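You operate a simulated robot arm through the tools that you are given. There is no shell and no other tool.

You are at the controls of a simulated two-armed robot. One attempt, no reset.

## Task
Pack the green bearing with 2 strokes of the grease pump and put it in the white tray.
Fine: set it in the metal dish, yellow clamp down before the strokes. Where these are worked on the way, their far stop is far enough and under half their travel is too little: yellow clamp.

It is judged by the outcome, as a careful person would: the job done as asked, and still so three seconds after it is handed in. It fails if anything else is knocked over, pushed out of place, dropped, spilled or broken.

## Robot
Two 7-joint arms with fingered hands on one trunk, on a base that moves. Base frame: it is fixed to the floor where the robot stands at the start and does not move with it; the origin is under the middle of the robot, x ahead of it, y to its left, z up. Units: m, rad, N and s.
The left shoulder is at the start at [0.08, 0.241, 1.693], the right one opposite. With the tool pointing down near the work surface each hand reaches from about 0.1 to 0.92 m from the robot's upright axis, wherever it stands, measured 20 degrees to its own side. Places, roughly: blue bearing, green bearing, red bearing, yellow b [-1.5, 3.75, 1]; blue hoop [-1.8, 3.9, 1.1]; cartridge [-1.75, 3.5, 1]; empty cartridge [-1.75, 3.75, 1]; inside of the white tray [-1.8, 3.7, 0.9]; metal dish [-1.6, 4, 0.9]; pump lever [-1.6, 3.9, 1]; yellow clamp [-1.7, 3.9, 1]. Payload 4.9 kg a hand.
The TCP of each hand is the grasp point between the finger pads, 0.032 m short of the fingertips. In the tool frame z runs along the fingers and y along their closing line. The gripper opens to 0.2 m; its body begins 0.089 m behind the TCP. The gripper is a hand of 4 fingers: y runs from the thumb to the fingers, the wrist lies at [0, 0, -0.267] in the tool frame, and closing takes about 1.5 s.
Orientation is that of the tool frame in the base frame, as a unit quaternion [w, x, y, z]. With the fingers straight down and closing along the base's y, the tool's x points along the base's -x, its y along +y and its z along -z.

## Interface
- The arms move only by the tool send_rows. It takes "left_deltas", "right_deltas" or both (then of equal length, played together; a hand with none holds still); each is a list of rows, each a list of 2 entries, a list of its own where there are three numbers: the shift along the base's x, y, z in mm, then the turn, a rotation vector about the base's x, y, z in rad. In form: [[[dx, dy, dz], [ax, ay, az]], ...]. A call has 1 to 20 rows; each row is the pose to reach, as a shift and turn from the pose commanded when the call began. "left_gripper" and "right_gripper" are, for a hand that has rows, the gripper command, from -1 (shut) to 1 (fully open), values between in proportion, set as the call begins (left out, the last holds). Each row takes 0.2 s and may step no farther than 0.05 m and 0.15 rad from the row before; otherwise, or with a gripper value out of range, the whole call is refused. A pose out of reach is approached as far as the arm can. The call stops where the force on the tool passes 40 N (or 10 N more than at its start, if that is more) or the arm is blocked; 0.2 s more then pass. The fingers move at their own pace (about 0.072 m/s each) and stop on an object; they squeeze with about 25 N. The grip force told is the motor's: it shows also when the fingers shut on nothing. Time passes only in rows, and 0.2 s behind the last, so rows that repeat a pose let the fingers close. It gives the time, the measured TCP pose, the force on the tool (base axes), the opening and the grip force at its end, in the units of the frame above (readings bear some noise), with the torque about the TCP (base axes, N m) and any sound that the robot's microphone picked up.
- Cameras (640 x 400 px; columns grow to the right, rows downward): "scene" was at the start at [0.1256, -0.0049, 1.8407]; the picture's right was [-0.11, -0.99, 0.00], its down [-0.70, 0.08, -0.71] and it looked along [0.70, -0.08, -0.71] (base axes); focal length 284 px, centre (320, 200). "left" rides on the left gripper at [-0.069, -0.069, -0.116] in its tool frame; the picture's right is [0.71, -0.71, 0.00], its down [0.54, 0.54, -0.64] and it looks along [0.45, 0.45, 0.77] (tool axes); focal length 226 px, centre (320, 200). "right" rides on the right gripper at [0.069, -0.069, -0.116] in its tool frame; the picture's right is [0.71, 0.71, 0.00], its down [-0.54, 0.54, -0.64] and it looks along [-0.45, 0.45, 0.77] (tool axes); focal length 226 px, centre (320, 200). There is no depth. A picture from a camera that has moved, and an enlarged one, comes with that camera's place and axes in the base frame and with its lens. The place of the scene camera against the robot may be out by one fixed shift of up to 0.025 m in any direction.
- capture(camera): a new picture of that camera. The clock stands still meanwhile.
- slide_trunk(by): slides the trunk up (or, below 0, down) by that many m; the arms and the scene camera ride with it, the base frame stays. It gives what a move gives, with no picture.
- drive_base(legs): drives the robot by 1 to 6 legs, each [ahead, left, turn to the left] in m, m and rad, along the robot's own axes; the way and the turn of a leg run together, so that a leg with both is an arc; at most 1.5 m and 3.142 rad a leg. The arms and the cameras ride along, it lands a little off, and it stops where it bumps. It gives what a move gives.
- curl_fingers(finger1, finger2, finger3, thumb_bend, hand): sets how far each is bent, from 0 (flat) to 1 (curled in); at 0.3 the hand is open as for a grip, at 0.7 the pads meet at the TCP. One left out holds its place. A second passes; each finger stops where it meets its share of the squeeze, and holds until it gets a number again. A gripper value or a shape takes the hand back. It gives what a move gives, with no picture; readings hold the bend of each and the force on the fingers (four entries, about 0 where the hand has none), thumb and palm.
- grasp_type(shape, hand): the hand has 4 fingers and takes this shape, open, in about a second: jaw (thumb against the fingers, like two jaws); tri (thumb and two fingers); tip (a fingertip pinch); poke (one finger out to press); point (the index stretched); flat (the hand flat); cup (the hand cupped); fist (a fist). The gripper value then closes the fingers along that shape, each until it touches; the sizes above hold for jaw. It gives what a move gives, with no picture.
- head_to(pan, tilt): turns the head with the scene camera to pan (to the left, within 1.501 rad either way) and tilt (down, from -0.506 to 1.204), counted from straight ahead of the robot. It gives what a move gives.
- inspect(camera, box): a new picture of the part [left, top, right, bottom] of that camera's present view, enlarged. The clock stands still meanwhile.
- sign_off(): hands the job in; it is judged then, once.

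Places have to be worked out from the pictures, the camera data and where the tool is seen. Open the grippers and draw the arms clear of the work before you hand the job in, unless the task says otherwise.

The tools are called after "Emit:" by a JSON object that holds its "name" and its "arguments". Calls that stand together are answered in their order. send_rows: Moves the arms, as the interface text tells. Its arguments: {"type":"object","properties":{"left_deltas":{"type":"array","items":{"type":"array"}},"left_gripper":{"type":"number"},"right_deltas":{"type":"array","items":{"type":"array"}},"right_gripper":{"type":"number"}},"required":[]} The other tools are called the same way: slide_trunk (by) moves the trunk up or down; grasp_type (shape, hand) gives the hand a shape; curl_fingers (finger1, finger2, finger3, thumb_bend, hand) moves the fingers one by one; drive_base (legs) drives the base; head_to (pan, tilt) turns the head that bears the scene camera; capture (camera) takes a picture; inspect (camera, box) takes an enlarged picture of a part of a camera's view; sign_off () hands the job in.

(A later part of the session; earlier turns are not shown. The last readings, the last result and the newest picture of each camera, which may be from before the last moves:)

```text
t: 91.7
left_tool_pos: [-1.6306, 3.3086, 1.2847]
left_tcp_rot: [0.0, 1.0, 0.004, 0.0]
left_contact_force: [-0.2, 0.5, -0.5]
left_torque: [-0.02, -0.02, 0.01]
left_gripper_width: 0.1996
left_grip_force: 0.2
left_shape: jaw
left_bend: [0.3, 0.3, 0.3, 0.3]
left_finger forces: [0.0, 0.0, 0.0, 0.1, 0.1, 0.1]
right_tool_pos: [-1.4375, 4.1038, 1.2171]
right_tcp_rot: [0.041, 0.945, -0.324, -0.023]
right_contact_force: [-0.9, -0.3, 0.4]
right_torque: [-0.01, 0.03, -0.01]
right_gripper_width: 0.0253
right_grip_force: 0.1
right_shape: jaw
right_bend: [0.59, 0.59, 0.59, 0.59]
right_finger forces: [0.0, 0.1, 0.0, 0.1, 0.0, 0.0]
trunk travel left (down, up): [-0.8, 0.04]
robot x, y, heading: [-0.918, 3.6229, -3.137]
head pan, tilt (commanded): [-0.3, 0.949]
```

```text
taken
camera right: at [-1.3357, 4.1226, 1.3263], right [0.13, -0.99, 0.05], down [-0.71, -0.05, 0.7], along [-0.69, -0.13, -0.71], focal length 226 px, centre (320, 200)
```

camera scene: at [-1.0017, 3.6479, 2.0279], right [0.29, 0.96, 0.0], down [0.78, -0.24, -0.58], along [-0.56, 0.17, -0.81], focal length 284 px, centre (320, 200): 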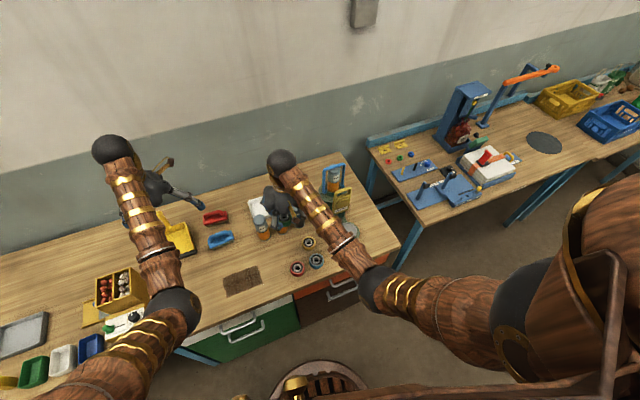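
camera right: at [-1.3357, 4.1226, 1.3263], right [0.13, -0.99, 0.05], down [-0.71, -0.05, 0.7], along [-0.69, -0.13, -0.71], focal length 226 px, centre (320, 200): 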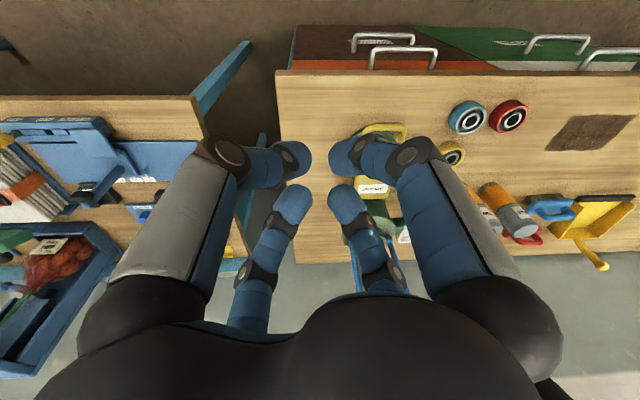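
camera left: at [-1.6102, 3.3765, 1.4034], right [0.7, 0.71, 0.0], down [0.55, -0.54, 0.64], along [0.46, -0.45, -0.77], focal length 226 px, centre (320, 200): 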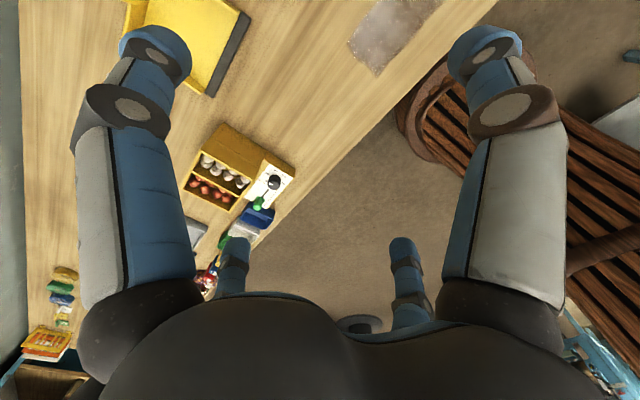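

The beak is formed. I carry it over the handle end of the clamp and lower it to light contact.

Emit:
{"name": "send_rows", "arguments": {"right_deltas": [[[-20, -36, 0], [0, 0, 0]], [[-40, -72, 0], [0, 0, 0]], [[-60, -108, 0], [0, 0, 0]], [[-80, -145, 0], [0, 0, 0]], [[-80, -145, -45], [0, 0, 0]], [[-80, -145, -90], [0, 0, 0]], [[-80, -145, -135], [0, 0, 0]], [[-80, -145, -175], [0, 0, 0]], [[-80, -145, -195], [0, 0, 0]], [[-80, -145, -195], [0, 0, 0]]]}}

Emit:
{"name": "capture", "arguments": {"camera": "right"}}

Emit:
{"name": "inspect", "arguments": {"camera": "scene", "box": [310, 170, 400, 260]}}

```text
t: 93.9
left_tool_pos: [-1.6314, 3.3101, 1.2839]
left_tcp_rot: [-0.001, 1.0, 0.002, 0.002]
left_contact_force: [-0.4, 0.0, -0.5]
left_torque: [-0.04, -0.01, 0.01]
left_gripper_width: 0.2
left_grip_force: 0.1
left_shape: jaw
left_bend: [0.3, 0.3, 0.3, 0.3]
left_finger forces: [0.1, 0.1, 0.1, 0.0, 0.0, 0.1]
right_tool_pos: [-1.5163, 3.957, 1.0223]
right_tcp_rot: [0.039, 0.945, -0.323, -0.022]
right_contact_force: [0.0, -0.2, 0.4]
right_torque: [-0.02, 0.0, 0.01]
right_gripper_width: 0.0249
right_grip_force: 0.1
right_shape: jaw
right_bend: [0.59, 0.6, 0.59, 0.59]
right_finger forces: [0.0, 0.0, 0.0, 0.0, 0.0, 0.1]
trunk travel left (down, up): [-0.8, 0.04]
robot x, y, heading: [-0.9184, 3.6221, -3.138]
head pan, tilt (commanded): [-0.3, 0.949]
```

```text
taken
camera right: at [-1.4138, 3.9766, 1.1311], right [0.13, -0.99, 0.05], down [-0.71, -0.05, 0.7], along [-0.69, -0.13, -0.71], focal length 226 px, centre (320, 200)
```

right: 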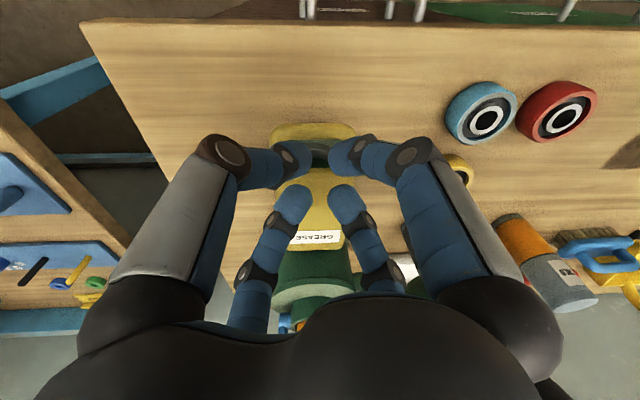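

```text
4.44 times, centred on (355, 215) of scene
camera zoom: at [-1.0005, 3.6481, 2.028], right [0.29, 0.96, 0.0], down [0.78, -0.24, -0.58], along [-0.56, 0.17, -0.81], focal length 1262 px, centre (164, 133)
```

zoom: 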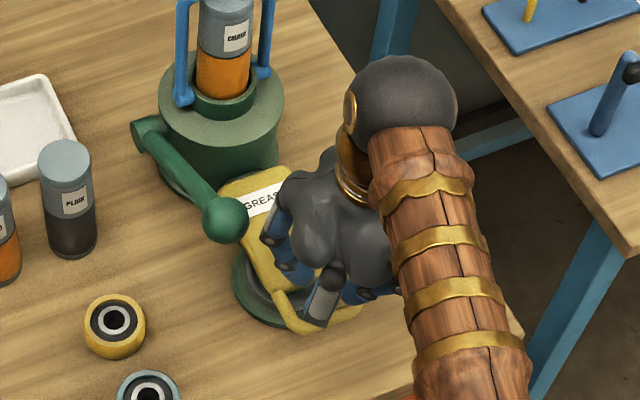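

The beak is above the plate's outer end with no contact. I press down in small steps to feel the stop.

Emit:
{"name": "send_rows", "arguments": {"right_deltas": [[[0, 0, -8], [0, 0, 0]], [[0, 0, -16], [0, 0, 0]], [[0, 0, -22], [0, 0, 0]], [[0, 0, -28], [0, 0, 0]], [[0, 0, -32], [0, 0, 0]], [[0, 0, -32], [0, 0, 0]]]}}

```text
t: 95.3
left_tool_pos: [-1.6315, 3.3105, 1.2846]
left_tcp_rot: [0.0, 1.0, 0.004, 0.0]
left_contact_force: [-0.4, 0.0, -0.1]
left_torque: [0.01, -0.02, -0.02]
left_gripper_width: 0.1999
left_grip_force: 0.0
left_shape: jaw
left_bend: [0.3, 0.3, 0.3, 0.3]
left_finger forces: [0.1, 0.0, 0.1, 0.0, 0.1, 0.0]
right_tool_pos: [-1.5186, 3.9583, 0.9913]
right_tcp_rot: [0.04, 0.945, -0.324, -0.022]
right_contact_force: [-0.6, 0.4, -0.3]
right_torque: [-0.01, -0.01, 0.03]
right_gripper_width: 0.0251
right_grip_force: 0.0
right_shape: jaw
right_bend: [0.59, 0.6, 0.59, 0.59]
right_finger forces: [0.1, 0.1, 0.0, 0.0, 0.0, 0.1]
trunk travel left (down, up): [-0.8, 0.04]
robot x, y, heading: [-0.9168, 3.6215, -3.135]
head pan, tilt (commanded): [-0.3, 0.949]
```

No contact yet at z = 0.991; I keep lowering in small steps.

Emit:
{"name": "send_rows", "arguments": {"right_deltas": [[[0, 0, -4], [0, 0, 0]], [[0, 0, -8], [0, 0, 0]], [[0, 0, -11], [0, 0, 0]], [[0, 0, -14], [0, 0, 0]], [[0, 0, -14], [0, 0, 0]]]}}

Emit:
{"name": "capture", "arguments": {"camera": "right"}}

```text
t: 96.3
left_tool_pos: [-1.6283, 3.3095, 1.2849]
left_tcp_rot: [-0.001, 1.0, 0.003, 0.001]
left_contact_force: [0.2, -1.0, -0.4]
left_torque: [0.01, -0.02, 0.0]
left_gripper_width: 0.1999
left_grip_force: 0.1
left_shape: jaw
left_bend: [0.3, 0.3, 0.3, 0.3]
left_finger forces: [0.0, 0.0, 0.0, 0.0, 0.0, 0.1]
right_tool_pos: [-1.5191, 3.9599, 0.9828]
right_tcp_rot: [0.04, 0.945, -0.324, -0.025]
right_contact_force: [8.4, 1.0, 26.6]
right_torque: [0.14, -0.59, -0.02]
right_gripper_width: 0.0249
right_grip_force: 5.0
right_shape: jaw
right_bend: [0.82, 0.7, 0.7, 0.55]
right_finger forces: [9.7, 0.1, 0.0, 0.1, 18.8, 0.1]
trunk travel left (down, up): [-0.8, 0.04]
robot x, y, heading: [-0.9115, 3.62, -3.136]
head pan, tilt (commanded): [-0.3, 0.949]
stopped in row 5 (right hand): the force on the tool passed its limit at 40 N (the readings are from after the stop); the commanded pose is now the measured one
```

```text
taken
camera right: at [-1.4157, 3.978, 1.0905], right [0.13, -0.99, 0.05], down [-0.71, -0.06, 0.7], along [-0.69, -0.12, -0.71], focal length 226 px, centre (320, 200)
```

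right: 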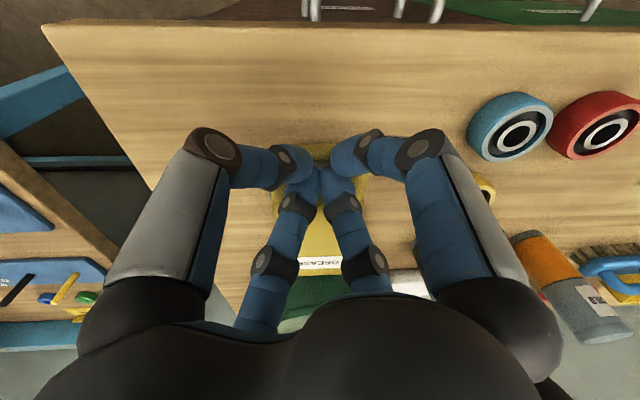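

The clamp is firmly at its stop (over 40 N at z ≈ 0.948). I lift off, re-form the beak, and move over toward the lever ball.

Emit:
{"name": "send_rows", "arguments": {"right_deltas": [[[0, 0, 25], [0, 0, 0]], [[0, 0, 65], [0, 0, 0]], [[0, 0, 110], [0, 0, 0]], [[0, 0, 155], [0, 0, 0]], [[0, 0, 200], [0, 0, 0]], [[0, 0, 230], [0, 0, 0]], [[0, 0, 230], [0, 0, 0]]]}}

Emit:
{"name": "grasp_type", "arguments": {"shape": "jaw", "hand": "right"}}

Emit:
{"name": "inspect", "arguments": {"camera": "scene", "box": [310, 170, 400, 260]}}

Emit:
{"name": "capture", "arguments": {"camera": "right"}}

```text
t: 97.9
left_tool_pos: [-1.6321, 3.3117, 1.2831]
left_tcp_rot: [0.0, 1.0, 0.003, 0.001]
left_contact_force: [0.1, 0.4, 0.3]
left_torque: [-0.01, 0.0, 0.0]
left_gripper_width: 0.2002
left_grip_force: 0.0
left_shape: jaw
left_bend: [0.3, 0.3, 0.3, 0.3]
left_finger forces: [0.1, 0.0, 0.1, 0.0, 0.0, 0.0]
right_tool_pos: [-1.5205, 3.9594, 1.2107]
right_tcp_rot: [0.04, 0.945, -0.324, -0.024]
right_contact_force: [0.3, 0.2, -0.1]
right_torque: [-0.04, 0.02, -0.04]
right_gripper_width: 0.02
right_grip_force: 25.1
right_shape: jaw
right_bend: [0.81, 0.7, 0.7, 0.57]
right_finger forces: [0.1, 0.0, 0.0, 0.1, 0.0, 0.1]
trunk travel left (down, up): [-0.8, 0.04]
robot x, y, heading: [-0.9159, 3.6219, -3.137]
head pan, tilt (commanded): [-0.3, 0.949]
```

```text
t: 98.8
left_tool_pos: [-1.6323, 3.311, 1.2845]
left_tcp_rot: [0.0, 1.0, 0.004, 0.001]
left_contact_force: [0.4, -0.1, -0.3]
left_torque: [0.02, 0.01, 0.01]
left_gripper_width: 0.1999
left_grip_force: 0.1
left_shape: jaw
left_bend: [0.3, 0.3, 0.3, 0.3]
left_finger forces: [0.1, 0.0, 0.2, 0.1, 0.1, 0.0]
right_tool_pos: [-1.5208, 3.9586, 1.2116]
right_tcp_rot: [0.039, 0.945, -0.324, -0.024]
right_contact_force: [-0.3, 0.6, -1.3]
right_torque: [0.01, -0.01, 0.04]
right_gripper_width: 0.2
right_grip_force: 0.0
right_shape: jaw
right_bend: [0.3, 0.3, 0.3, 0.3]
right_finger forces: [0.0, 0.0, 0.0, 0.0, 0.1, 0.1]
trunk travel left (down, up): [-0.8, 0.04]
robot x, y, heading: [-0.9107, 3.623, -3.134]
head pan, tilt (commanded): [-0.3, 0.949]
```

```text
4.44 times, centred on (355, 215) of scene
camera zoom: at [-1.001, 3.6484, 2.0279], right [0.29, 0.96, 0.0], down [0.78, -0.24, -0.58], along [-0.56, 0.17, -0.81], focal length 1262 px, centre (164, 133)
```

zoom: 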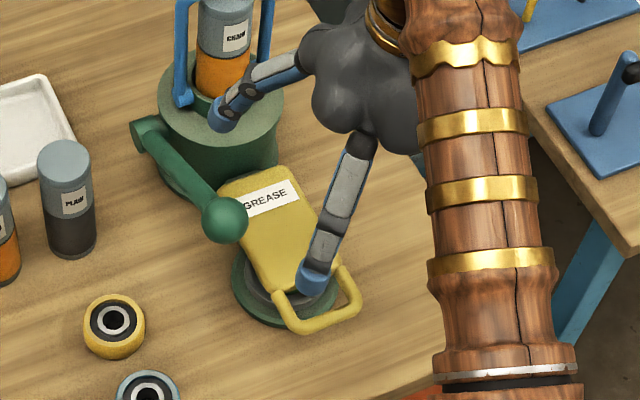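

```text
taken
camera right: at [-1.4169, 3.9783, 1.3184], right [0.13, -0.99, 0.05], down [-0.71, -0.05, 0.7], along [-0.69, -0.12, -0.71], focal length 226 px, centre (320, 200)
```

right: 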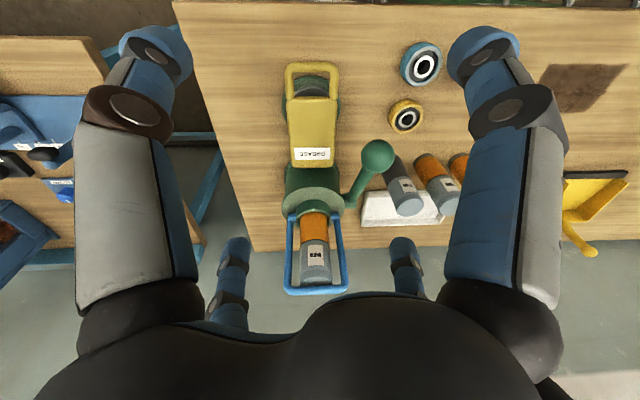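

The lever is clearly visible now: ball at (-1.573, 3.869, 1.069), pivot near x ≈ -1.715, sloping up ~20°, so it strokes downward. I close the beak to a cup and move it above the ball.

Emit:
{"name": "send_rows", "arguments": {"right_deltas": [[[0, 0, 0], [0, 0, 0]], [[-12, -22, 0], [0, 0, 0]], [[-24, -44, 0], [0, 0, 0]], [[-36, -66, 0], [0, 0, 0]], [[-48, -87, 0], [0, 0, 0]], [[-48, -87, -20], [0, 0, 0]], [[-48, -87, -45], [0, 0, 0]], [[-48, -87, -60], [0, 0, 0]], [[-48, -87, -60], [0, 0, 0]]], "right_gripper": -0.75}}

Emit:
{"name": "capture", "arguments": {"camera": "right"}}

Emit:
{"name": "inspect", "arguments": {"camera": "scene", "box": [310, 170, 400, 260]}}

```text
t: 100.8
left_tool_pos: [-1.6326, 3.3113, 1.2845]
left_tcp_rot: [0.0, 1.0, 0.004, 0.001]
left_contact_force: [0.2, 0.4, 1.0]
left_torque: [-0.02, 0.0, -0.01]
left_gripper_width: 0.1999
left_grip_force: 0.0
left_shape: jaw
left_bend: [0.3, 0.3, 0.3, 0.3]
left_finger forces: [0.1, 0.0, 0.1, 0.0, 0.0, 0.0]
right_tool_pos: [-1.5695, 3.8722, 1.1481]
right_tcp_rot: [0.039, 0.945, -0.324, -0.024]
right_contact_force: [-0.4, -0.2, -0.4]
right_torque: [-0.01, -0.02, -0.02]
right_gripper_width: 0.0252
right_grip_force: 0.0
right_shape: jaw
right_bend: [0.59, 0.59, 0.59, 0.59]
right_finger forces: [0.0, 0.0, 0.0, 0.0, 0.2, 0.1]
trunk travel left (down, up): [-0.8, 0.04]
robot x, y, heading: [-0.9159, 3.6233, -3.138]
head pan, tilt (commanded): [-0.3, 0.949]
```

```text
taken
camera right: at [-1.4657, 3.8921, 1.2568], right [0.13, -0.99, 0.05], down [-0.71, -0.05, 0.7], along [-0.69, -0.12, -0.71], focal length 226 px, centre (320, 200)
```

right: 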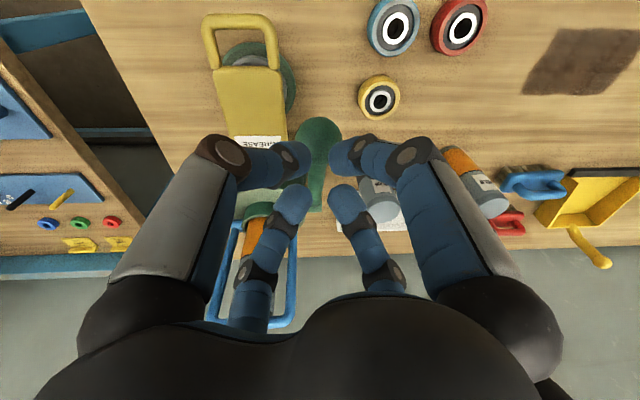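

```text
4.44 times, centred on (355, 215) of scene
camera zoom: at [-1.0012, 3.6478, 2.0279], right [0.29, 0.96, 0.0], down [0.78, -0.24, -0.58], along [-0.56, 0.17, -0.81], focal length 1262 px, centre (164, 133)
```

zoom: 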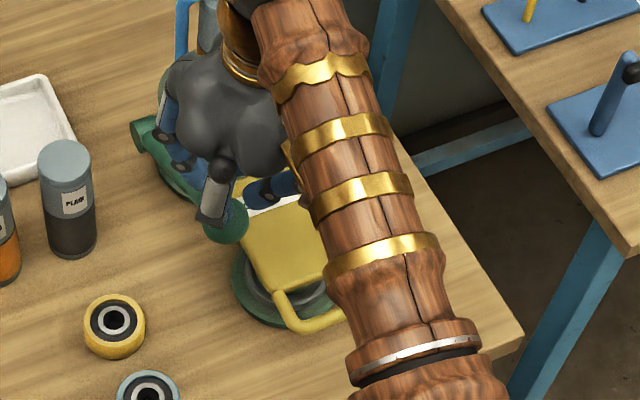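

The ball is centred under the four fingertips. I descend to touch it and then feel the lever's resistance.

Emit:
{"name": "send_rows", "arguments": {"right_deltas": [[[1, 1, -10], [0, 0, 0]], [[2, 1, -20], [0, 0, 0]], [[2, 1, -28], [0, 0, 0]], [[2, 1, -34], [0, 0, 0]], [[2, 1, -38], [0, 0, 0]], [[2, 1, -38], [0, 0, 0]]]}}

Emit:
{"name": "capture", "arguments": {"camera": "right"}}

```text
t: 102.2
left_tool_pos: [-1.6317, 3.3105, 1.2853]
left_tcp_rot: [0.0, 1.0, 0.003, 0.001]
left_contact_force: [0.7, -0.4, 0.4]
left_torque: [-0.03, 0.0, 0.02]
left_gripper_width: 0.1999
left_grip_force: 0.0
left_shape: jaw
left_bend: [0.3, 0.3, 0.3, 0.3]
left_finger forces: [0.0, 0.1, 0.0, 0.1, 0.0, 0.0]
right_tool_pos: [-1.5657, 3.8736, 1.1115]
right_tcp_rot: [0.04, 0.945, -0.323, -0.025]
right_contact_force: [1.1, -1.0, 3.0]
right_torque: [-0.03, -0.04, -0.01]
right_gripper_width: 0.0254
right_grip_force: 0.0
right_shape: jaw
right_bend: [0.59, 0.6, 0.59, 0.59]
right_finger forces: [1.5, 1.1, 0.2, 0.1, 0.7, 0.0]
trunk travel left (down, up): [-0.8, 0.04]
robot x, y, heading: [-0.9136, 3.6233, -3.136]
head pan, tilt (commanded): [-0.3, 0.949]
```

```text
taken
camera right: at [-1.4621, 3.8926, 1.2198], right [0.13, -0.99, 0.05], down [-0.71, -0.05, 0.7], along [-0.69, -0.12, -0.71], focal length 226 px, centre (320, 200)
```

right: 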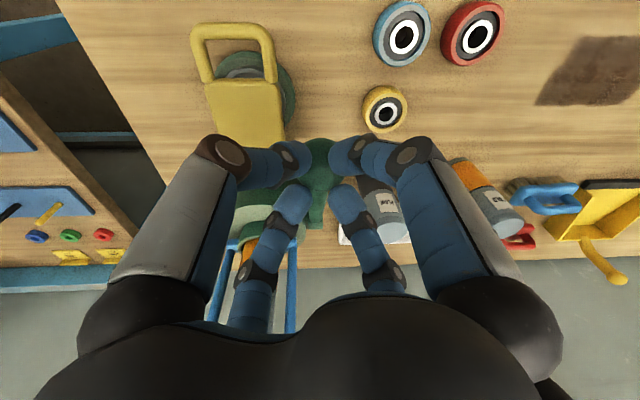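

Light, even contact on the ball. I begin the first down-stroke following the lever's arc.

Emit:
{"name": "send_rows", "arguments": {"right_deltas": [[[2, 0, -7], [0, 0, 0]], [[4, 0, -14], [0, 0, 0]], [[6, 0.5, -21], [0, 0, 0]], [[7, 0.5, -28], [0, 0, 0]], [[8, 1, -35], [0, 0, 0]]]}}

Emit:
{"name": "capture", "arguments": {"camera": "right"}}

Emit:
{"name": "inspect", "arguments": {"camera": "scene", "box": [300, 150, 400, 250]}}

```text
t: 103.4
left_tool_pos: [-1.6296, 3.3108, 1.2857]
left_tcp_rot: [0.0, 1.0, 0.002, -0.001]
left_contact_force: [0.0, 0.2, 0.3]
left_torque: [0.0, 0.06, 0.01]
left_gripper_width: 0.2
left_grip_force: 0.1
left_shape: jaw
left_bend: [0.3, 0.3, 0.3, 0.3]
left_finger forces: [0.0, 0.1, 0.0, 0.0, 0.0, 0.0]
right_tool_pos: [-1.5563, 3.8749, 1.0786]
right_tcp_rot: [0.041, 0.945, -0.324, -0.024]
right_contact_force: [12.6, 1.2, 9.0]
right_torque: [-0.01, -0.46, 0.03]
right_gripper_width: 0.0261
right_grip_force: 0.1
right_shape: jaw
right_bend: [0.58, 0.6, 0.59, 0.58]
right_finger forces: [8.9, 0.1, 0.0, 0.1, 5.6, 0.0]
trunk travel left (down, up): [-0.8, 0.04]
robot x, y, heading: [-0.916, 3.6239, -3.139]
head pan, tilt (commanded): [-0.3, 0.949]
```

```text
taken
camera right: at [-1.4518, 3.894, 1.1857], right [0.13, -0.99, 0.05], down [-0.71, -0.05, 0.7], along [-0.69, -0.12, -0.71], focal length 226 px, centre (320, 200)
```

right: 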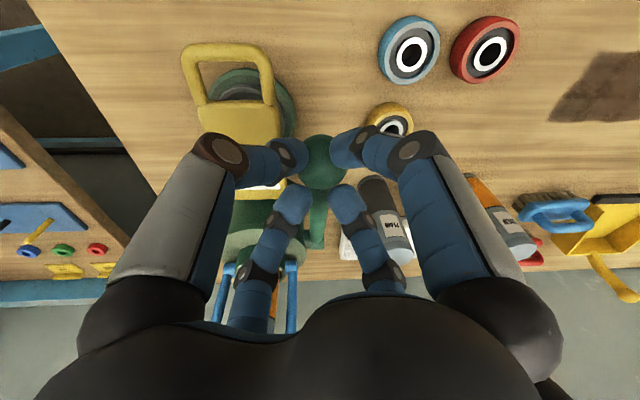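

```text
4.00 times, centred on (350, 200) of scene
camera zoom: at [-0.9964, 3.648, 2.0282], right [0.29, 0.96, 0.0], down [0.78, -0.24, -0.58], along [-0.56, 0.17, -0.81], focal length 1136 px, centre (200, 200)
```

zoom: 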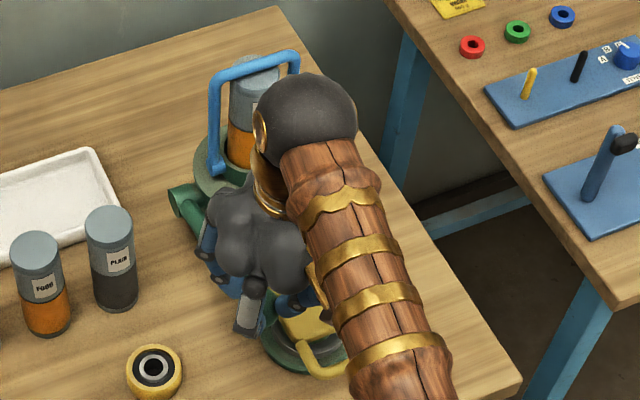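

The ball moves further toward me than expected (it starts at ~30° elevation), pushing on the near digits. I correct the path forward and continue the stroke.

Emit:
{"name": "send_rows", "arguments": {"right_deltas": [[[6, 0.5, -3], [0, 0, 0]], [[10, 1, -10], [0, 0, 0]], [[12, 1, -18], [0, 0, 0]], [[13, 1, -26], [0, 0, 0]], [[13.5, 1, -34], [0, 0, 0]], [[13.5, 1, -42], [0, 0, 0]]]}}

Emit:
{"name": "capture", "arguments": {"camera": "right"}}

```text
t: 104.6
left_tool_pos: [-1.6274, 3.3097, 1.2865]
left_tcp_rot: [0.0, 1.0, 0.003, -0.001]
left_contact_force: [0.1, 0.1, -0.1]
left_torque: [-0.03, -0.02, 0.0]
left_gripper_width: 0.1999
left_grip_force: 0.1
left_shape: jaw
left_bend: [0.3, 0.3, 0.3, 0.3]
left_finger forces: [0.1, 0.1, 0.1, 0.1, 0.0, 0.0]
right_tool_pos: [-1.5477, 3.8761, 1.0524]
right_tcp_rot: [0.042, 0.944, -0.324, -0.031]
right_contact_force: [16.0, -2.1, 35.7]
right_torque: [-0.35, -0.55, -0.02]
right_gripper_width: 0.036
right_grip_force: 24.7
right_shape: jaw
right_bend: [0.56, 0.8, 0.8, 0.56]
right_finger forces: [32.1, 23.0, 20.1, 0.1, 23.9, 0.1]
trunk travel left (down, up): [-0.8, 0.04]
robot x, y, heading: [-0.9145, 3.6211, -3.139]
head pan, tilt (commanded): [-0.3, 0.949]
stopped in row 6 (right hand): the force on the tool passed its limit at 47 N (the readings are from after the stop); the commanded pose is now the measured one
```

```text
taken
camera right: at [-1.4417, 3.8946, 1.1589], right [0.13, -0.99, 0.05], down [-0.7, -0.05, 0.71], along [-0.7, -0.12, -0.7], focal length 226 px, centre (320, 200)
```

right: 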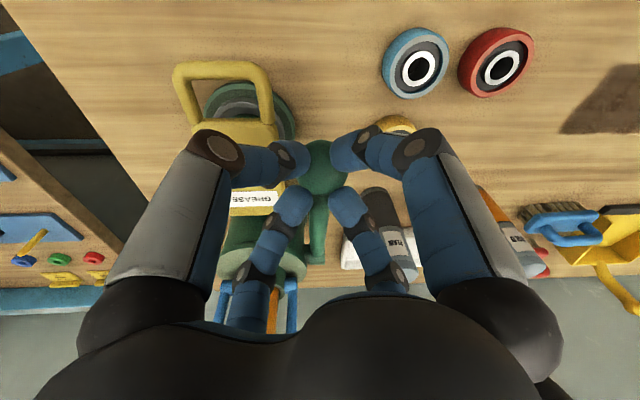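

Resistance rose sharply (about 36 N down) with the ball near z ≈ 1.01 — perhaps the lever's stop. I turn the left hand so its camera looks toward the pump from the side, to see the lever angle while I hold.

Emit:
{"name": "send_rows", "arguments": {"left_deltas": [[[0, 0, 0], [0, 0, 0.14]], [[0, 0, 0], [0, 0, 0.28]], [[0, 0, 0], [0, 0, 0.42]], [[0, 0, 0], [0, 0, 0.56]], [[0, 0, 0], [0, 0, 0.7]], [[0, 0, 0], [0, 0, 0.84]], [[0, 0, 0], [0, 0, 0.98]], [[0, 0, 0], [0, 0, 1.12]], [[0, 0, 0], [0, 0, 1.26]], [[0, 0, 0], [0, 0, 1.4]], [[0, 0, 0], [0, 0, 1.54]], [[0, 0, 0], [0, 0, 1.57]]]}}

Emit:
{"name": "capture", "arguments": {"camera": "left"}}

```text
t: 107.2
left_tool_pos: [-1.6266, 3.3093, 1.2876]
left_tcp_rot: [-0.002, 0.705, 0.709, 0.0]
left_contact_force: [0.4, -0.5, 0.1]
left_torque: [-0.03, 0.01, 0.0]
left_gripper_width: 0.1999
left_grip_force: 0.1
left_shape: jaw
left_bend: [0.3, 0.3, 0.3, 0.3]
left_finger forces: [0.0, 0.1, 0.0, 0.1, 0.0, 0.0]
right_tool_pos: [-1.5461, 3.8747, 1.052]
right_tcp_rot: [0.042, 0.945, -0.324, -0.032]
right_contact_force: [6.9, 2.2, 48.4]
right_torque: [-0.24, -0.01, 0.0]
right_gripper_width: 0.0359
right_grip_force: 24.8
right_shape: jaw
right_bend: [0.8, 0.8, 0.8, 0.56]
right_finger forces: [29.9, 28.5, 27.6, 0.1, 24.3, 0.0]
trunk travel left (down, up): [-0.8, 0.04]
robot x, y, heading: [-0.9156, 3.6218, -3.137]
head pan, tilt (commanded): [-0.3, 0.949]
```

```text
taken
camera left: at [-1.6945, 3.2406, 1.4043], right [-0.71, 0.7, 0.0], down [0.54, 0.54, 0.64], along [0.45, 0.46, -0.77], focal length 226 px, centre (320, 200)
```

left: 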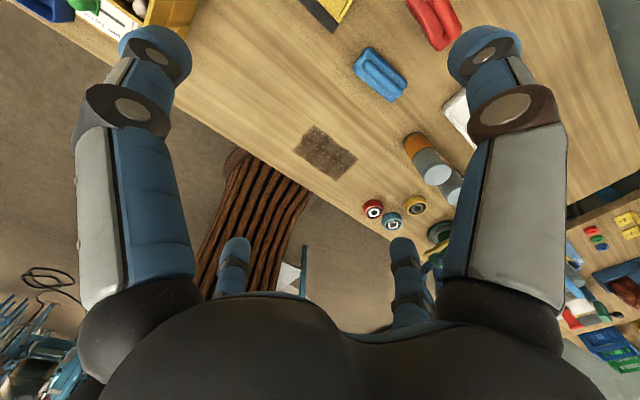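

The left camera's own finger hides the pump; I turn the left hand further and check again.

Emit:
{"name": "send_rows", "arguments": {"left_deltas": [[[0, 0, 0], [0, 0, 0.14]], [[0, 0, 0], [0, 0, 0.28]], [[0, 0, 0], [0, 0, 0.42]], [[0, 0, 0], [0, 0, 0.56]], [[0, 0, 0], [0, 0, 0.7]], [[0, 0, 0], [0, 0, 0.8]], [[0, 0, 0], [0, 0, 0.8]]]}}

Emit:
{"name": "capture", "arguments": {"camera": "left"}}

```text
t: 108.8
left_tool_pos: [-1.6269, 3.3127, 1.2872]
left_tcp_rot: [-0.003, 0.373, 0.928, 0.0]
left_contact_force: [-0.7, 0.8, 0.1]
left_torque: [-0.06, 0.01, 0.0]
left_gripper_width: 0.1999
left_grip_force: 0.1
left_shape: jaw
left_bend: [0.3, 0.3, 0.3, 0.3]
left_finger forces: [0.1, 0.0, 0.2, 0.1, 0.0, 0.1]
right_tool_pos: [-1.5461, 3.8759, 1.0524]
right_tcp_rot: [0.043, 0.944, -0.324, -0.033]
right_contact_force: [2.9, -0.7, 45.9]
right_torque: [-0.33, 0.1, 0.01]
right_gripper_width: 0.0366
right_grip_force: 25.3
right_shape: jaw
right_bend: [0.8, 0.8, 0.8, 0.56]
right_finger forces: [29.3, 31.0, 26.6, 0.0, 22.7, 0.1]
trunk travel left (down, up): [-0.8, 0.04]
robot x, y, heading: [-0.9136, 3.6211, -3.138]
head pan, tilt (commanded): [-0.3, 0.949]
```

```text
taken
camera left: at [-1.6246, 3.2152, 1.4046], right [-1.0, -0.02, 0.01], down [-0.01, 0.77, 0.64], along [-0.02, 0.64, -0.77], focal length 226 px, centre (320, 200)
```

left: 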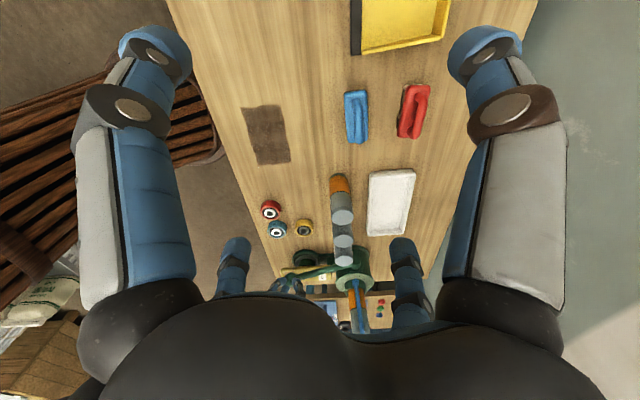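

Now the pump is in the left camera's view (upside down). I zoom in on the lever.

Emit:
{"name": "inspect", "arguments": {"camera": "left", "box": [255, 230, 395, 330]}}

```text
4.00 times, centred on (325, 280) of left
camera zoom: at [-1.6246, 3.2152, 1.4046], right [-1.0, -0.02, 0.01], down [-0.01, 0.77, 0.64], along [-0.02, 0.64, -0.77], focal length 904 px, centre (300, -120)
```

zoom: 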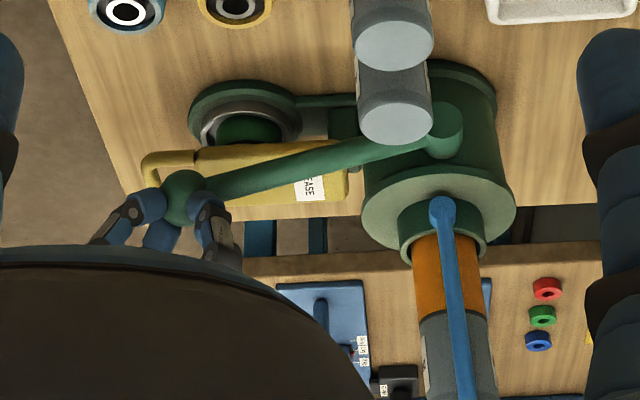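

The side view shows the lever ~17° lower than before (ball now at z ≈ 1.012) and it does not yield at 46 N, so this should be its far stop. I now raise the hand along the arc and see whether the lever returns by itself.

Emit:
{"name": "send_rows", "arguments": {"right_deltas": [[[-2, 0, 8], [0, 0, 0]], [[-6, 0, 20], [0, 0, 0]], [[-11, -1, 34], [0, 0, 0]], [[-16, -1, 48], [0, 0, 0]], [[-19, -1, 60], [0, 0, 0]], [[-19, -1, 80], [0, 0, 0]], [[-19, -1, 90], [0, 0, 0]]]}}

Emit:
{"name": "inspect", "arguments": {"camera": "left", "box": [255, 230, 395, 330]}}

Emit:
{"name": "capture", "arguments": {"camera": "right"}}

```text
t: 110.4
left_tool_pos: [-1.6332, 3.3117, 1.2842]
left_tcp_rot: [-0.001, 0.373, 0.928, 0.001]
left_contact_force: [-0.4, 0.5, 0.0]
left_torque: [0.0, 0.02, 0.0]
left_gripper_width: 0.2
left_grip_force: 0.1
left_shape: jaw
left_bend: [0.3, 0.3, 0.3, 0.3]
left_finger forces: [0.0, 0.1, 0.0, 0.0, 0.0, 0.1]
right_tool_pos: [-1.5681, 3.8746, 1.138]
right_tcp_rot: [0.041, 0.945, -0.324, -0.027]
right_contact_force: [-1.7, -0.3, 0.0]
right_torque: [0.02, 0.0, 0.0]
right_gripper_width: 0.0318
right_grip_force: 25.2
right_shape: jaw
right_bend: [0.82, 0.82, 0.82, 0.6]
right_finger forces: [0.1, 0.1, 0.0, 0.1, 0.1, 0.0]
trunk travel left (down, up): [-0.8, 0.04]
robot x, y, heading: [-0.9108, 3.626, -3.134]
head pan, tilt (commanded): [-0.3, 0.949]
```

```text
4.00 times, centred on (325, 280) of left
camera zoom: at [-1.6306, 3.2145, 1.4009], right [-1.0, -0.02, 0.0], down [-0.01, 0.77, 0.64], along [-0.01, 0.64, -0.77], focal length 904 px, centre (300, -120)
```

zoom: 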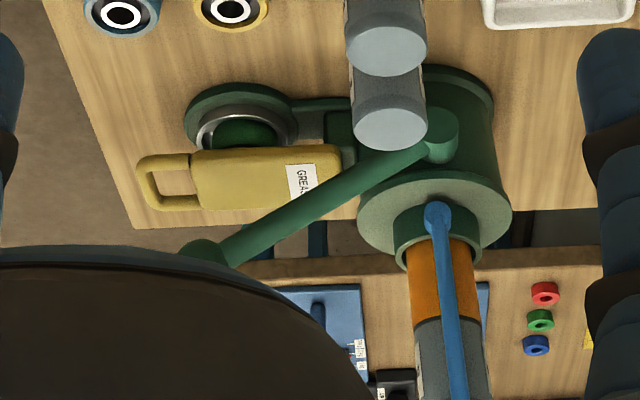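

```text
taken
camera right: at [-1.4639, 3.8939, 1.2449], right [0.13, -0.99, 0.05], down [-0.71, -0.05, 0.71], along [-0.7, -0.12, -0.71], focal length 226 px, centre (320, 200)
```

right: 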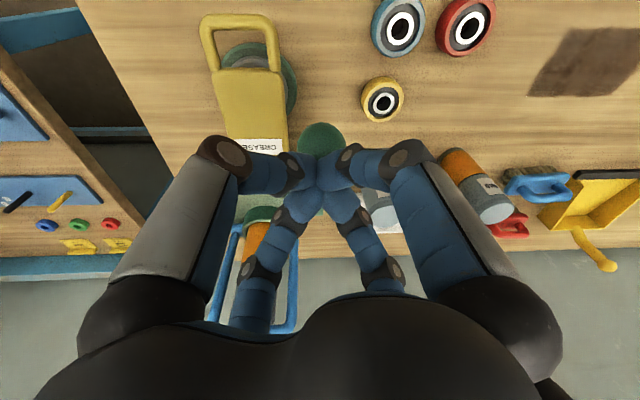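

The lever sprang back up by itself, so a press to the stop and release is one stroke; one stroke is done. I re-form the finger cup above the ball for the second one.

Emit:
{"name": "grasp_type", "arguments": {"shape": "jaw", "hand": "right"}}

Emit:
{"name": "inspect", "arguments": {"camera": "left", "box": [255, 230, 395, 330]}}

Emit:
{"name": "send_rows", "arguments": {"right_deltas": [[[0, 0, 0], [0, 0, 0]], [[0, 0, 0], [0, 0, 0]], [[0, 0, 0], [0, 0, 0]], [[0, 0, 0], [0, 0, 0]], [[0, 0, 0], [0, 0, 0]], [[0, 0, 0], [0, 0, 0]], [[0, 0, 0], [0, 0, 0]]], "right_gripper": -0.75}}

Emit:
{"name": "capture", "arguments": {"camera": "right"}}

```text
t: 111.3
left_tool_pos: [-1.6336, 3.3113, 1.2839]
left_tcp_rot: [0.0, 0.374, 0.927, 0.0]
left_contact_force: [0.5, -0.2, -0.7]
left_torque: [-0.02, 0.01, 0.0]
left_gripper_width: 0.1995
left_grip_force: 0.1
left_shape: jaw
left_bend: [0.3, 0.3, 0.3, 0.3]
left_finger forces: [0.1, 0.0, 0.1, 0.1, 0.1, 0.0]
right_tool_pos: [-1.5683, 3.8751, 1.138]
right_tcp_rot: [0.041, 0.945, -0.324, -0.029]
right_contact_force: [-0.8, 0.9, -0.4]
right_torque: [0.0, -0.02, 0.0]
right_gripper_width: 0.1997
right_grip_force: 0.1
right_shape: jaw
right_bend: [0.3, 0.3, 0.3, 0.3]
right_finger forces: [0.0, 0.1, 0.1, 0.0, 0.1, 0.0]
trunk travel left (down, up): [-0.8, 0.04]
robot x, y, heading: [-0.9121, 3.6219, -3.133]
head pan, tilt (commanded): [-0.3, 0.949]
```

```text
4.00 times, centred on (325, 280) of left
camera zoom: at [-1.6305, 3.2147, 1.401], right [-1.0, -0.02, 0.0], down [-0.01, 0.77, 0.64], along [-0.01, 0.64, -0.77], focal length 904 px, centre (300, -120)
```

zoom: 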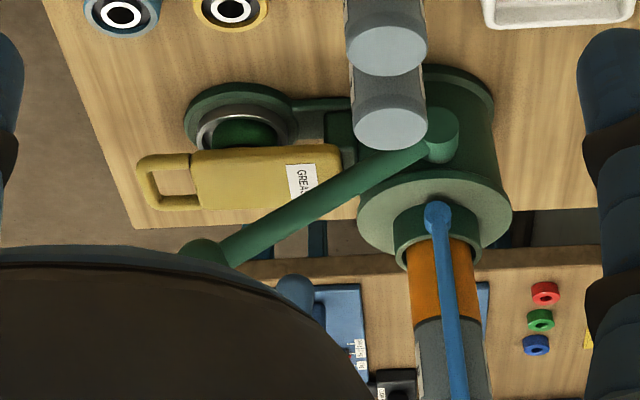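

```text
t: 112.9
left_tool_pos: [-1.6327, 3.3113, 1.2834]
left_tcp_rot: [0.0, 0.374, 0.928, 0.001]
left_contact_force: [0.2, 0.1, 0.3]
left_torque: [0.0, -0.02, 0.03]
left_gripper_width: 0.2
left_grip_force: 0.1
left_shape: jaw
left_bend: [0.3, 0.3, 0.3, 0.3]
left_finger forces: [0.0, 0.0, 0.1, 0.0, 0.0, 0.1]
right_tool_pos: [-1.568, 3.8742, 1.1384]
right_tcp_rot: [0.042, 0.944, -0.325, -0.028]
right_contact_force: [0.4, -0.5, -0.8]
right_torque: [-0.01, 0.01, -0.05]
right_gripper_width: 0.0253
right_grip_force: 0.0
right_shape: jaw
right_bend: [0.59, 0.59, 0.59, 0.59]
right_finger forces: [0.0, 0.0, 0.1, 0.1, 0.0, 0.1]
trunk travel left (down, up): [-0.8, 0.04]
robot x, y, heading: [-0.9126, 3.6221, -3.137]
head pan, tilt (commanded): [-0.3, 0.949]
```

```text
taken
camera right: at [-1.4636, 3.8942, 1.245], right [0.13, -0.99, 0.05], down [-0.71, -0.05, 0.71], along [-0.7, -0.12, -0.71], focal length 226 px, centre (320, 200)
```

right: 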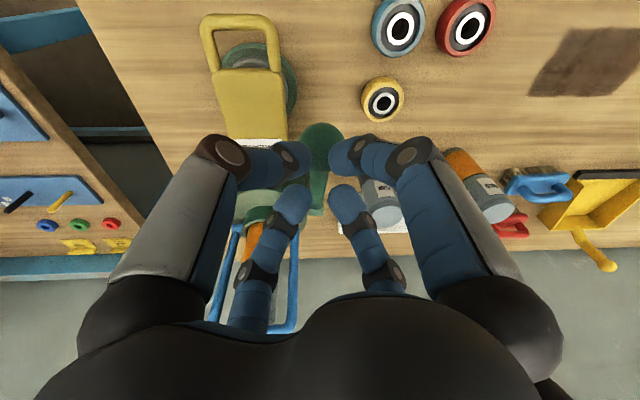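

The ball is centred again under the cup. I press the second stroke along the arc, first to just before where the stop was felt.

Emit:
{"name": "send_rows", "arguments": {"right_deltas": [[[1, -1, -13], [0, 0, 0]], [[1, -1, -26], [0, 0, 0]], [[5, -0.5, -34], [0, 0, 0]], [[8, 0, -41], [0, 0, 0]], [[10.5, 0, -48], [0, 0, 0]], [[13, 0, -55], [0, 0, 0]], [[15, 0.5, -62], [0, 0, 0]], [[17, 0.5, -69], [0, 0, 0]]]}}

Emit:
{"name": "inspect", "arguments": {"camera": "left", "box": [255, 230, 395, 330]}}

```text
t: 114.7
left_tool_pos: [-1.6309, 3.3115, 1.2851]
left_tcp_rot: [0.0, 0.374, 0.928, 0.0]
left_contact_force: [0.5, 0.1, -0.2]
left_torque: [0.0, 0.02, -0.02]
left_gripper_width: 0.1999
left_grip_force: 0.1
left_shape: jaw
left_bend: [0.3, 0.3, 0.3, 0.3]
left_finger forces: [0.0, 0.1, 0.0, 0.1, 0.0, 0.0]
right_tool_pos: [-1.5501, 3.8761, 1.07]
right_tcp_rot: [0.042, 0.945, -0.324, -0.029]
right_contact_force: [7.9, -2.3, 8.4]
right_torque: [-0.1, -0.27, 0.04]
right_gripper_width: 0.0255
right_grip_force: 0.1
right_shape: jaw
right_bend: [0.58, 0.77, 0.59, 0.59]
right_finger forces: [6.8, 2.1, 0.0, 0.0, 2.0, 0.0]
trunk travel left (down, up): [-0.8, 0.04]
robot x, y, heading: [-0.916, 3.6236, -3.133]
head pan, tilt (commanded): [-0.3, 0.949]
```

```text
4.00 times, centred on (325, 280) of left
camera zoom: at [-1.6284, 3.2141, 1.402], right [-1.0, -0.02, 0.0], down [-0.01, 0.76, 0.64], along [-0.01, 0.64, -0.77], focal length 904 px, centre (300, -120)
```

zoom: 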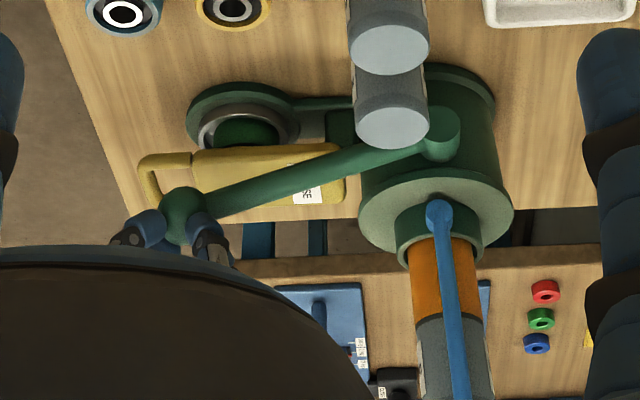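

The ball is at image row 213 with only ~8 N, not yet at the earlier lowest point (row 198). I continue down.

Emit:
{"name": "send_rows", "arguments": {"right_deltas": [[[2, 0, -6], [0, 0, 0]], [[3, 0, -12], [0, 0, 0]], [[4, 0, -17], [0, 0, 0]]]}}

Emit:
{"name": "inspect", "arguments": {"camera": "left", "box": [255, 230, 395, 330]}}

```text
t: 115.5
left_tool_pos: [-1.6292, 3.3112, 1.2869]
left_tcp_rot: [-0.003, 0.374, 0.927, 0.0]
left_contact_force: [-0.2, -0.1, 0.2]
left_torque: [0.01, 0.02, 0.01]
left_gripper_width: 0.1997
left_grip_force: 0.0
left_shape: jaw
left_bend: [0.3, 0.3, 0.3, 0.3]
left_finger forces: [0.0, 0.0, 0.0, 0.0, 0.0, 0.1]
right_tool_pos: [-1.5466, 3.8761, 1.0556]
right_tcp_rot: [0.041, 0.944, -0.325, -0.032]
right_contact_force: [5.8, 1.5, 22.4]
right_torque: [-0.1, -0.23, 0.08]
right_gripper_width: 0.0268
right_grip_force: 0.0
right_shape: jaw
right_bend: [0.58, 0.59, 0.59, 0.58]
right_finger forces: [9.5, 7.6, 0.7, 0.0, 7.0, 0.0]
trunk travel left (down, up): [-0.8, 0.04]
robot x, y, heading: [-0.915, 3.627, -3.135]
head pan, tilt (commanded): [-0.3, 0.949]
```

```text
4.00 times, centred on (325, 280) of left
camera zoom: at [-1.6263, 3.2138, 1.4034], right [-1.0, -0.02, 0.0], down [-0.01, 0.76, 0.64], along [-0.02, 0.64, -0.76], focal length 904 px, centre (300, -120)
```

zoom: 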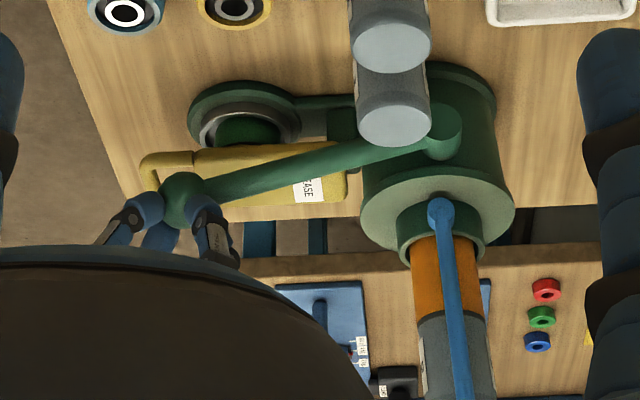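

Force went from 8 N to 22 N over the last bit and the ball is again at row ~200, so this is the hard stop. I push a little more to be sure the stroke is full, then release upward.

Emit:
{"name": "send_rows", "arguments": {"right_deltas": [[[0.5, 0, -5], [0, 0, 0]], [[1, 0, -9], [0, 0, 0]], [[1, 0, -9], [0, 0, 0]]]}}

Emit:
{"name": "inspect", "arguments": {"camera": "left", "box": [255, 230, 395, 330]}}

```text
t: 116.0
left_tool_pos: [-1.6283, 3.3107, 1.2862]
left_tcp_rot: [-0.002, 0.374, 0.927, 0.0]
left_contact_force: [0.1, -0.5, -0.7]
left_torque: [0.0, -0.01, 0.0]
left_gripper_width: 0.1998
left_grip_force: 0.1
left_shape: jaw
left_bend: [0.3, 0.3, 0.3, 0.3]
left_finger forces: [0.0, 0.0, 0.1, 0.0, 0.0, 0.0]
right_tool_pos: [-1.5469, 3.8749, 1.0521]
right_tcp_rot: [0.043, 0.944, -0.324, -0.033]
right_contact_force: [13.2, -0.6, 28.9]
right_torque: [-0.27, -0.53, 0.04]
right_gripper_width: 0.0371
right_grip_force: 24.8
right_shape: jaw
right_bend: [0.55, 0.8, 0.79, 0.56]
right_finger forces: [31.2, 21.8, 16.8, 0.0, 22.7, 0.0]
trunk travel left (down, up): [-0.8, 0.04]
robot x, y, heading: [-0.9162, 3.6203, -3.136]
head pan, tilt (commanded): [-0.3, 0.949]
stopped in row 2 (right hand): the force on the tool passed its limit at 42 N (the readings are from after the stop); the commanded pose is now the measured one
```

```text
4.00 times, centred on (325, 280) of left
camera zoom: at [-1.6266, 3.2145, 1.403], right [-1.0, -0.02, 0.0], down [-0.01, 0.76, 0.64], along [-0.01, 0.64, -0.76], focal length 904 px, centre (300, -120)
```

zoom: 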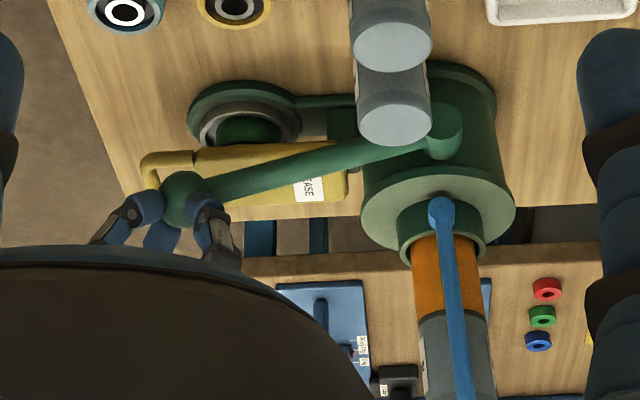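

Same stop position as the first stroke. I release upward along the arc and let the lever return.

Emit:
{"name": "send_rows", "arguments": {"right_deltas": [[[-2, 0, 8], [0, 0, 0]], [[-6, 0, 20], [0, 0, 0]], [[-11, -1, 34], [0, 0, 0]], [[-16, -1, 48], [0, 0, 0]], [[-19, -1, 62], [0, 0, 0]], [[-19, -1, 90], [0, 0, 0]], [[-19, -1, 130], [0, 0, 0]], [[-19, -1, 165], [0, 0, 0]], [[-19, -1, 165], [0, 0, 0]]]}}

Emit:
{"name": "inspect", "arguments": {"camera": "left", "box": [255, 230, 395, 330]}}

Emit:
{"name": "grasp_type", "arguments": {"shape": "jaw", "hand": "right"}}

Emit:
{"name": "capture", "arguments": {"camera": "right"}}

```text
t: 118.0
left_tool_pos: [-1.6332, 3.31, 1.285]
left_tcp_rot: [-0.001, 0.374, 0.927, 0.0]
left_contact_force: [0.0, -0.7, 0.5]
left_torque: [-0.01, 0.0, 0.02]
left_gripper_width: 0.1998
left_grip_force: 0.0
left_shape: jaw
left_bend: [0.3, 0.3, 0.3, 0.3]
left_finger forces: [0.0, 0.0, 0.0, 0.0, 0.0, 0.0]
right_tool_pos: [-1.5706, 3.8756, 1.2161]
right_tcp_rot: [0.041, 0.944, -0.325, -0.031]
right_contact_force: [-0.1, -0.9, -0.6]
right_torque: [-0.02, 0.01, -0.03]
right_gripper_width: 0.032
right_grip_force: 25.2
right_shape: jaw
right_bend: [0.82, 0.82, 0.82, 0.59]
right_finger forces: [0.0, 0.1, 0.0, 0.0, 0.0, 0.1]
trunk travel left (down, up): [-0.8, 0.04]
robot x, y, heading: [-0.9157, 3.6208, -3.138]
head pan, tilt (commanded): [-0.3, 0.949]
```

```text
4.00 times, centred on (325, 280) of left
camera zoom: at [-1.6304, 3.2147, 1.4011], right [-1.0, -0.02, 0.0], down [-0.01, 0.77, 0.64], along [-0.01, 0.64, -0.77], focal length 904 px, centre (300, -120)
```

zoom: 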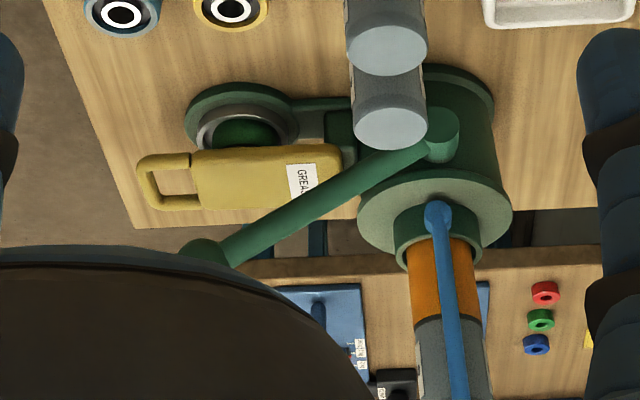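

```text
t: 118.9
left_tool_pos: [-1.6325, 3.3119, 1.2847]
left_tcp_rot: [-0.001, 0.374, 0.927, 0.0]
left_contact_force: [0.5, 0.1, 1.5]
left_torque: [0.02, -0.01, -0.01]
left_gripper_width: 0.2001
left_grip_force: 0.1
left_shape: jaw
left_bend: [0.3, 0.3, 0.3, 0.3]
left_finger forces: [0.0, 0.0, 0.0, 0.1, 0.0, 0.0]
right_tool_pos: [-1.5697, 3.8767, 1.2149]
right_tcp_rot: [0.042, 0.944, -0.325, -0.03]
right_contact_force: [-1.4, 0.8, 0.7]
right_torque: [-0.01, 0.03, -0.01]
right_gripper_width: 0.1999
right_grip_force: 0.0
right_shape: jaw
right_bend: [0.3, 0.3, 0.3, 0.3]
right_finger forces: [0.1, 0.0, 0.0, 0.0, 0.0, 0.0]
trunk travel left (down, up): [-0.8, 0.04]
robot x, y, heading: [-0.9126, 3.6241, -3.134]
head pan, tilt (commanded): [-0.3, 0.949]
```

```text
taken
camera right: at [-1.4644, 3.8956, 1.3213], right [0.13, -0.99, 0.05], down [-0.7, -0.05, 0.71], along [-0.7, -0.12, -0.7], focal length 226 px, centre (320, 200)
```

right: 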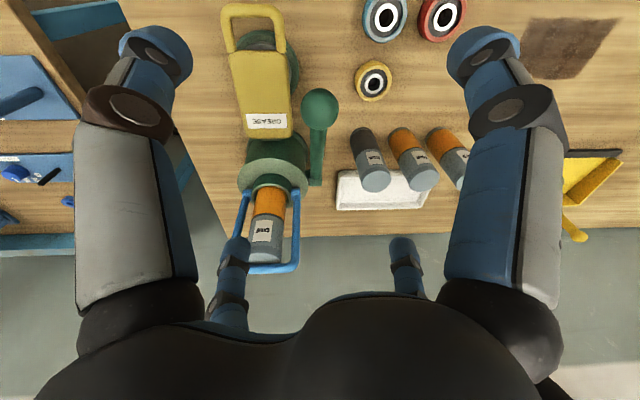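

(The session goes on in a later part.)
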